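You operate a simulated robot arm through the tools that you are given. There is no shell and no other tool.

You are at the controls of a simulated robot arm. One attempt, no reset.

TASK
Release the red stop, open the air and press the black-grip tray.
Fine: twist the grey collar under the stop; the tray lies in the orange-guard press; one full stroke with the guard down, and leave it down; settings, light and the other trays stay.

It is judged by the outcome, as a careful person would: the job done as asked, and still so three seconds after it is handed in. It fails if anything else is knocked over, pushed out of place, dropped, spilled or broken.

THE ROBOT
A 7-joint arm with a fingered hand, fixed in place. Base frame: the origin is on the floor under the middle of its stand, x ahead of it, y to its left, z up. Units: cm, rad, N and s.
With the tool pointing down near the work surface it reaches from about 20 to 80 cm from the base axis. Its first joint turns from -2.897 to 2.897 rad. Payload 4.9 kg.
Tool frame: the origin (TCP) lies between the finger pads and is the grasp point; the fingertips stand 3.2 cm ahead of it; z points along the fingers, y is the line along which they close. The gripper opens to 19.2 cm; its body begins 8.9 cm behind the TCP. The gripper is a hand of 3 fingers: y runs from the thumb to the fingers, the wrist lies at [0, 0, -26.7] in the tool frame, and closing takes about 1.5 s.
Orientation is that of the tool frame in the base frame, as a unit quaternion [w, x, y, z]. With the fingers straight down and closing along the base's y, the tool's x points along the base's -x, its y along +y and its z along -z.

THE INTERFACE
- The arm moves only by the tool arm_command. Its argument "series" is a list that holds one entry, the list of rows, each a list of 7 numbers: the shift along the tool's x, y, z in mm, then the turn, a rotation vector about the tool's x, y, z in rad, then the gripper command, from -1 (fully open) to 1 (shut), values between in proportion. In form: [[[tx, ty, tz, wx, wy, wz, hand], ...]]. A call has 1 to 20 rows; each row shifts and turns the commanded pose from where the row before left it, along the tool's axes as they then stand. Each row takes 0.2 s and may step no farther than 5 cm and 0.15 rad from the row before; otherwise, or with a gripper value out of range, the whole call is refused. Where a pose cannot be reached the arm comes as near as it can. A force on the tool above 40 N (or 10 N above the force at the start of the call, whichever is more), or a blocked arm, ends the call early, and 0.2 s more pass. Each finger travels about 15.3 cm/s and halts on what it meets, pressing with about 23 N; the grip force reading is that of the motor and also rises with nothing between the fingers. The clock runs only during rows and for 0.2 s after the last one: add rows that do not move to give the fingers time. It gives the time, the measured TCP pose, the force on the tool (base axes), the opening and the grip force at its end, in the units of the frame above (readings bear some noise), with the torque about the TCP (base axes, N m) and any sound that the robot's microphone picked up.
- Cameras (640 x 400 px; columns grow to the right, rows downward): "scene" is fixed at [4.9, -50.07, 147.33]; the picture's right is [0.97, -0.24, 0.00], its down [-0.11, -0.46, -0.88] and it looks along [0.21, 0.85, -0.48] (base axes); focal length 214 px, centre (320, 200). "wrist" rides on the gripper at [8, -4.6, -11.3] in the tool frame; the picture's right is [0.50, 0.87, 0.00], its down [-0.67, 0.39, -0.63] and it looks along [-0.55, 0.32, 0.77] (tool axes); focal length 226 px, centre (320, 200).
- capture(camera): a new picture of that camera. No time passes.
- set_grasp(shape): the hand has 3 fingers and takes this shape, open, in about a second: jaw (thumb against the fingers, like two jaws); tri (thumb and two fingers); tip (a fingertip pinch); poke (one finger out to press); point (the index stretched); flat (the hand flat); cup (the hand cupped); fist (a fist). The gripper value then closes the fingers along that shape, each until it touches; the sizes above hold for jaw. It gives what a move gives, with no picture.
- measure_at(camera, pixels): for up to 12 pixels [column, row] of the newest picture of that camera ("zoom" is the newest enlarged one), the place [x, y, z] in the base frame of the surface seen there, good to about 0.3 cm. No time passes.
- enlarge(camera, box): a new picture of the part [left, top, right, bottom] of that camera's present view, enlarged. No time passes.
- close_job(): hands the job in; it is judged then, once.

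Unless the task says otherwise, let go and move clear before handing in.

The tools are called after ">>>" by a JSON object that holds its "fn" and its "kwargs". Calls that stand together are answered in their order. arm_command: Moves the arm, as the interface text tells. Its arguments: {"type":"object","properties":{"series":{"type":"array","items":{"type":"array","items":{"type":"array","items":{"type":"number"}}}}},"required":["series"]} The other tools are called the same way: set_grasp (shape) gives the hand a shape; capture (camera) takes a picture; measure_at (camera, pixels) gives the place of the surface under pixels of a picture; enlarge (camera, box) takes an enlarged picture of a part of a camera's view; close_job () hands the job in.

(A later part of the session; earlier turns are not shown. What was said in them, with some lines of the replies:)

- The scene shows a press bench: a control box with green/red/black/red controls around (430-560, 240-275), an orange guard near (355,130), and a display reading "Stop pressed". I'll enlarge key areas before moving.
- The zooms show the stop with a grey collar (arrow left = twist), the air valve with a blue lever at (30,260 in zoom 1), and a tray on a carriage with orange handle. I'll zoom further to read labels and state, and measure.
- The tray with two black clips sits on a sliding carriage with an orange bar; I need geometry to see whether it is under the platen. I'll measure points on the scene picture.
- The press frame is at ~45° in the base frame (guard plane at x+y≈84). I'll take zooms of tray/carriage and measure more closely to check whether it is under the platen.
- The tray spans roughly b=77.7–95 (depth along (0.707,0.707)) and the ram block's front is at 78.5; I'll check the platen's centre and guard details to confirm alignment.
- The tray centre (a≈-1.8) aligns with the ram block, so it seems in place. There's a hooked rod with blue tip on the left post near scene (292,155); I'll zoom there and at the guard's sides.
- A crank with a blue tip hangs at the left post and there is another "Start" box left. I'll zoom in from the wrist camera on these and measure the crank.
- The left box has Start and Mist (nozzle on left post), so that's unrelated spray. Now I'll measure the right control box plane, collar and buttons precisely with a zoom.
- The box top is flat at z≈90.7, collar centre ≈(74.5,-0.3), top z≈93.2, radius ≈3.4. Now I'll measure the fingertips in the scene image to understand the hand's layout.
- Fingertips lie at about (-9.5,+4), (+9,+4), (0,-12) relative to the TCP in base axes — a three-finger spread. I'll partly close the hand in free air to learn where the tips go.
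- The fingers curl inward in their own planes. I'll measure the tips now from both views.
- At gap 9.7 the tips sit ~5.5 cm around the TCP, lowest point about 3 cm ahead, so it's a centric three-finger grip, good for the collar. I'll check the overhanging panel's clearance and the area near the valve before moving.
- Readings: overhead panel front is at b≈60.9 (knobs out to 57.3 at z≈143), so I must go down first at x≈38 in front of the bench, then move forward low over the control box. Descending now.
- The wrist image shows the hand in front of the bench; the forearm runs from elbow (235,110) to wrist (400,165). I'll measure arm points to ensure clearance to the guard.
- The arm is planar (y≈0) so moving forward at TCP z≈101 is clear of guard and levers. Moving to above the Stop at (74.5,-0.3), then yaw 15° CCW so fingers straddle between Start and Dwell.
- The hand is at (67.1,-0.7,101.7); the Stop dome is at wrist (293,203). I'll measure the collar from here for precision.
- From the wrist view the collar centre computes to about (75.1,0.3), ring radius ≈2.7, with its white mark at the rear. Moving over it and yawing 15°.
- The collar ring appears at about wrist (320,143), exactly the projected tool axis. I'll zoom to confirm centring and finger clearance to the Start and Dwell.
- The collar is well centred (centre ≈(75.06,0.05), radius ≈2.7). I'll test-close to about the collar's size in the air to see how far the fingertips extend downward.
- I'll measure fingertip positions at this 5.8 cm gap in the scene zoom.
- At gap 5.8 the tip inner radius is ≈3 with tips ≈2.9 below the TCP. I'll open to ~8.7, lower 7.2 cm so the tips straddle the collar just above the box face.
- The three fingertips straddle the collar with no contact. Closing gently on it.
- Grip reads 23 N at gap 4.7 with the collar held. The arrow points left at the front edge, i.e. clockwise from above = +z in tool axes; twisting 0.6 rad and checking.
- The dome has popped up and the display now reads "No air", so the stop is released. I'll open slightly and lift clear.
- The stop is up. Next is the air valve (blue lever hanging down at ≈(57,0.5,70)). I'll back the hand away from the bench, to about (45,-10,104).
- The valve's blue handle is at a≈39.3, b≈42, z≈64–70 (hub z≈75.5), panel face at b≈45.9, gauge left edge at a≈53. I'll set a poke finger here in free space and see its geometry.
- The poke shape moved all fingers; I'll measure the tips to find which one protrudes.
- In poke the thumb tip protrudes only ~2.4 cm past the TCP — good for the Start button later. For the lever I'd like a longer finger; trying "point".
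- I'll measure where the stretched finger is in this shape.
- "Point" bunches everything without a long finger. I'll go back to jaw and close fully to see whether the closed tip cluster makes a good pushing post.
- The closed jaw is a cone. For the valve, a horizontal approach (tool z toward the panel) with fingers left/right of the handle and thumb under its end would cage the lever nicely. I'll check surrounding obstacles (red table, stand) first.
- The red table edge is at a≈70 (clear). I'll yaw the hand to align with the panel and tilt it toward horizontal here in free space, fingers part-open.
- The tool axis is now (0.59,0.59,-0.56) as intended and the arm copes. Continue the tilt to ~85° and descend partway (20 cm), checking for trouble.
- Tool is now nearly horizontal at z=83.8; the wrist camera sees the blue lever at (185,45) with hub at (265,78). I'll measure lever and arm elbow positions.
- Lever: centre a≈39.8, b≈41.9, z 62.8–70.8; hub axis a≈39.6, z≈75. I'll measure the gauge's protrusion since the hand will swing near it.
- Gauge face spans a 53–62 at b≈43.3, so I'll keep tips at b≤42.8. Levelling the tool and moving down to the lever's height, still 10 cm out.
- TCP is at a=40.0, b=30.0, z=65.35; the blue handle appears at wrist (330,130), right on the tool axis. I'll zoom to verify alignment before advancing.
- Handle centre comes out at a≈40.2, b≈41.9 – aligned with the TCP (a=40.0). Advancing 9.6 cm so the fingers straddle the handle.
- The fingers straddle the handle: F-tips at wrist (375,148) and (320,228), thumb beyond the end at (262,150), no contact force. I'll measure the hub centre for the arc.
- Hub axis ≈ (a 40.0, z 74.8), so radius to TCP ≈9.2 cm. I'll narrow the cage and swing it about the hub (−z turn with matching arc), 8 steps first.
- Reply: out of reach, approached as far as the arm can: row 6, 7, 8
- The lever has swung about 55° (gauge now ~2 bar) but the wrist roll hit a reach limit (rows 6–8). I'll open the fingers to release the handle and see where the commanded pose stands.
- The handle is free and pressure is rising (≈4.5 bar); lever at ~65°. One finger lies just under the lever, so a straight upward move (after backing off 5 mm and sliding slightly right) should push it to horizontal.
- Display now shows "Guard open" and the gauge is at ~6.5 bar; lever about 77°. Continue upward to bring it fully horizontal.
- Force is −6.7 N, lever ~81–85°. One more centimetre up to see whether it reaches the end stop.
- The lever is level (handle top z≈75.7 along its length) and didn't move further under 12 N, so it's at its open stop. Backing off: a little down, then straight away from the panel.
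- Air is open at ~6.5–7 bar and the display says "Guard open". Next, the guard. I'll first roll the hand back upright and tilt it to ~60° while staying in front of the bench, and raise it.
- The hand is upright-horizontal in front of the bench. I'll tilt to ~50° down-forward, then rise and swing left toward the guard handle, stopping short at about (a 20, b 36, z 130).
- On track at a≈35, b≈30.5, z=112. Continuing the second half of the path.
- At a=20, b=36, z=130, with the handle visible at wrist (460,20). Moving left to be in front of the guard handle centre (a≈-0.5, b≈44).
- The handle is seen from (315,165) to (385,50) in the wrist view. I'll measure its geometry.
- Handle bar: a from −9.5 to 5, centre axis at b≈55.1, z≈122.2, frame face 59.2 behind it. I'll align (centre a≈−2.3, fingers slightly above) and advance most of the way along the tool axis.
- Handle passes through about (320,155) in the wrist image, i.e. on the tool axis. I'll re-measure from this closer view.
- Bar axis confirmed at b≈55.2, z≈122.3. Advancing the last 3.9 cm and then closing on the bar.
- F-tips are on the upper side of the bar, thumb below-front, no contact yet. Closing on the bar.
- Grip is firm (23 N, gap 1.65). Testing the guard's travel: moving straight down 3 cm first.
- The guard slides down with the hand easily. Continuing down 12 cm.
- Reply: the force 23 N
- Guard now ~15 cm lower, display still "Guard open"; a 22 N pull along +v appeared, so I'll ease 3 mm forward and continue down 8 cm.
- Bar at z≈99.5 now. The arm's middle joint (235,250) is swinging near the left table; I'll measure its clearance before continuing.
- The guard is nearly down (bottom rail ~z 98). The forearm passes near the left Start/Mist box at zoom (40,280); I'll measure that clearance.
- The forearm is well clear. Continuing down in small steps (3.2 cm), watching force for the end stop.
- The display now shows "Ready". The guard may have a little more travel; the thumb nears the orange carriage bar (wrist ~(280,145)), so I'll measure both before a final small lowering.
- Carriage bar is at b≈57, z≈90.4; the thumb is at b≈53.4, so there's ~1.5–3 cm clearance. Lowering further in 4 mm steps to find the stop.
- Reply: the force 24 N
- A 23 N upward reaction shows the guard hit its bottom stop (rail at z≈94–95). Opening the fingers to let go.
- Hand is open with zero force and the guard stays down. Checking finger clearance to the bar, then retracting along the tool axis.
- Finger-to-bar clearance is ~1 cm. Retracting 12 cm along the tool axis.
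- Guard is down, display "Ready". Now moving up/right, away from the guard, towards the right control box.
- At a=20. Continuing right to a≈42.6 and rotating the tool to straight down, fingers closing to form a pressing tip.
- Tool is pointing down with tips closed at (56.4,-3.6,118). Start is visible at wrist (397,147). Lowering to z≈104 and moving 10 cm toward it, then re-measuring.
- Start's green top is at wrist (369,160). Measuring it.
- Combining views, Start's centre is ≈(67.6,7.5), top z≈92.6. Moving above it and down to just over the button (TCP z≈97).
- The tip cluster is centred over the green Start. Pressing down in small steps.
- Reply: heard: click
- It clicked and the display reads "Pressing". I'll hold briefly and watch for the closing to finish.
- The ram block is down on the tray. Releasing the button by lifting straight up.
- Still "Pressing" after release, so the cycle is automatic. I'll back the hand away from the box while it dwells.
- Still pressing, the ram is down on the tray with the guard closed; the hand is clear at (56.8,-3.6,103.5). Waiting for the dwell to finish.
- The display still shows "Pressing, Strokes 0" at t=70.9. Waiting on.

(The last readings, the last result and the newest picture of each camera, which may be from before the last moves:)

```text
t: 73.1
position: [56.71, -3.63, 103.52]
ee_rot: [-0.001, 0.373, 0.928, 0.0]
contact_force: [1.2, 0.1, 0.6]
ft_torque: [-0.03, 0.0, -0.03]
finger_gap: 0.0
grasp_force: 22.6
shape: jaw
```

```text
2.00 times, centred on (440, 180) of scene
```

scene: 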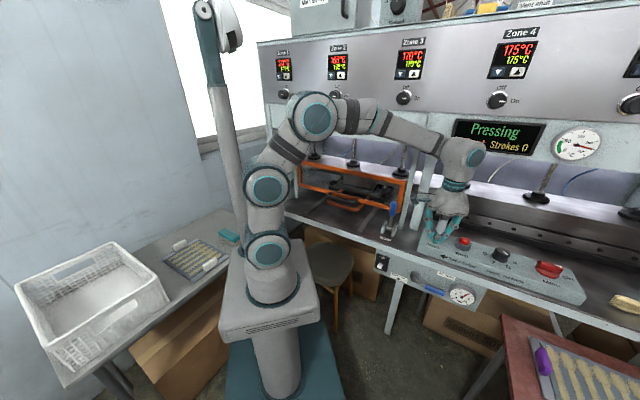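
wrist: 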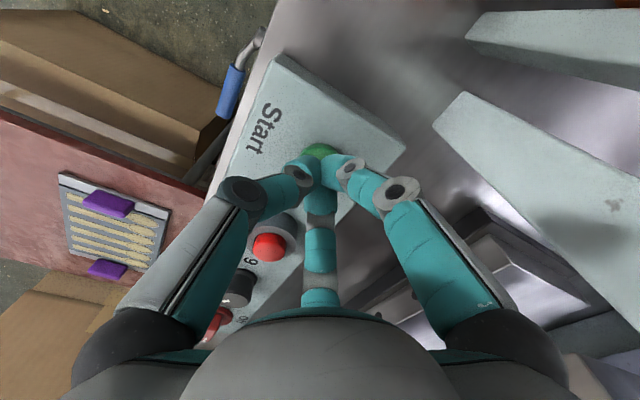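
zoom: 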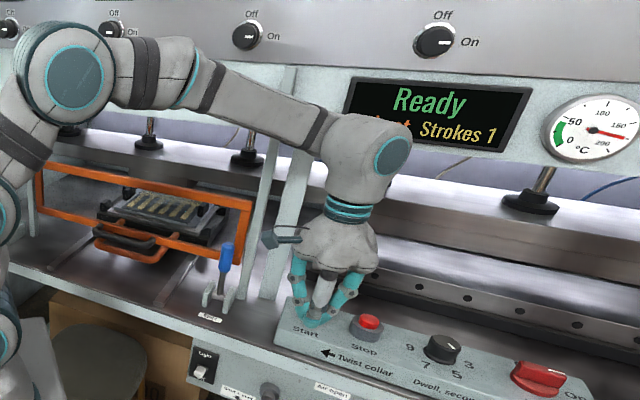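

The display now reads "Ready, Strokes 1" and the ram has risen. I'll open the hand and move back clear of the bench, then check everything.

>>> {"fn": "arm_command", "kwargs": {"series": [[[0, -25, -20, 0, 0, 0, 0.6], [0, -25, -20, 0, 0, 0, 0.3], [0, -25, -20, 0, 0, 0, 0.0], [0, -25, -20, 0, 0, 0, 0.0], [0, 0, 0, 0, 0, 0, 0.0], [0, 0, 0, 0, 0, 0, 0.0]]]}}

>>> {"fn": "capture", "kwargs": {"camera": "scene"}}

>>> {"fn": "enlarge", "kwargs": {"camera": "scene", "box": [400, 210, 600, 335]}}

>>> {"fn": "enlarge", "kwargs": {"camera": "scene", "box": [280, 120, 440, 220]}}

>>> {"fn": "enlarge", "kwargs": {"camera": "scene", "box": [365, 225, 485, 310]}}

```text
t: 74.5
position: [49.84, -10.93, 111.66]
ee_rot: [0.0, 0.374, 0.928, 0.0]
contact_force: [-0.3, 0.2, -0.4]
ft_torque: [0.01, 0.01, 0.01]
finger_gap: 9.54
grasp_force: 0.1
shape: jaw
```

```text
taken
```

scene: 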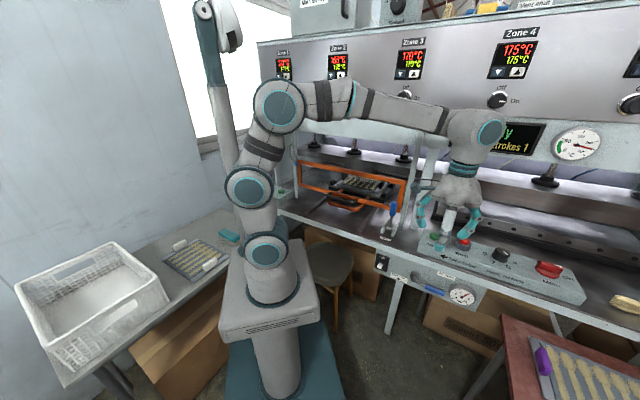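

```text
3.20 times, centred on (500, 272) of scene
```

zoom: 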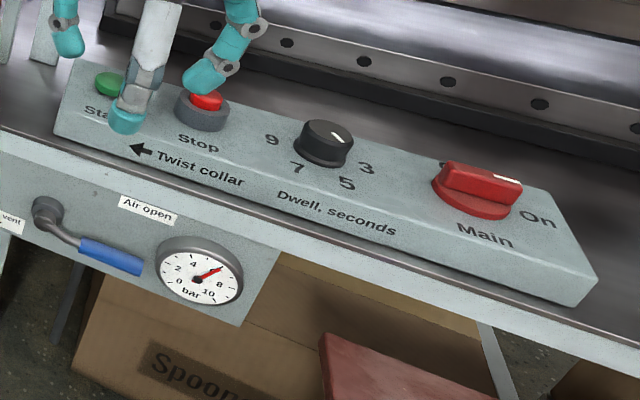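

```text
4.00 times, centred on (360, 170) of scene
```

zoom: 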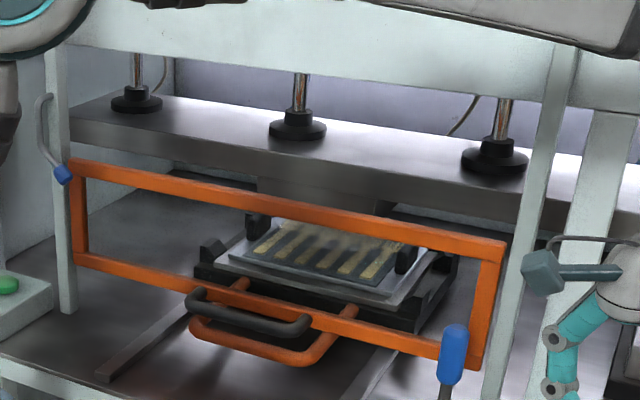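

```text
4.71 times, centred on (425, 268) of scene
```

zoom: 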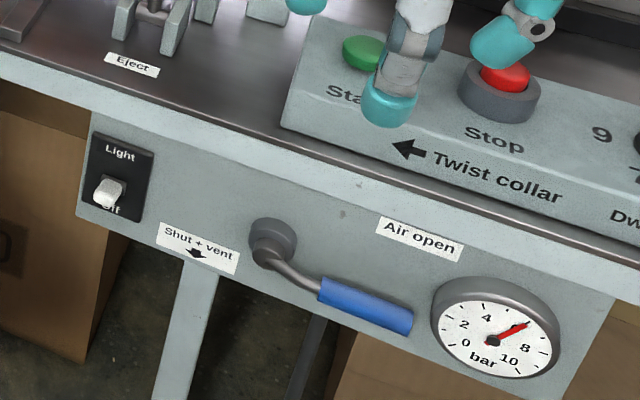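

Everything checks out: guard down, "Ready / Strokes 1", air lever at open (~6.5–7 bar), stop up. Dwell, Main, light, eject lever and the other trays look unchanged, and the hand is clear. Handing in.

>>> {"fn": "close_job", "kwargs": {}}

```text
The job is handed in.
```

The black-grip tray in the orange-guard press had one full stroke, and the display reads "Ready, Strokes 1".

- **Stop:** I twisted the grey collar in the direction of its arrow and the red stop popped up.
- **Air:** the lever is at its open stop, and the gauge shows about 6.5–7 bar.
- **Guard:** I lowered it to its bottom stop before the stroke and left it down.
- **Press:** I pressed Start once on the right-hand box. The ram came down, dwelt and rose again by itself.

In the last pictures the dwell, main switch, light, eject lever and the other trays look as they did at the start. The hand is open and clear of the bench.
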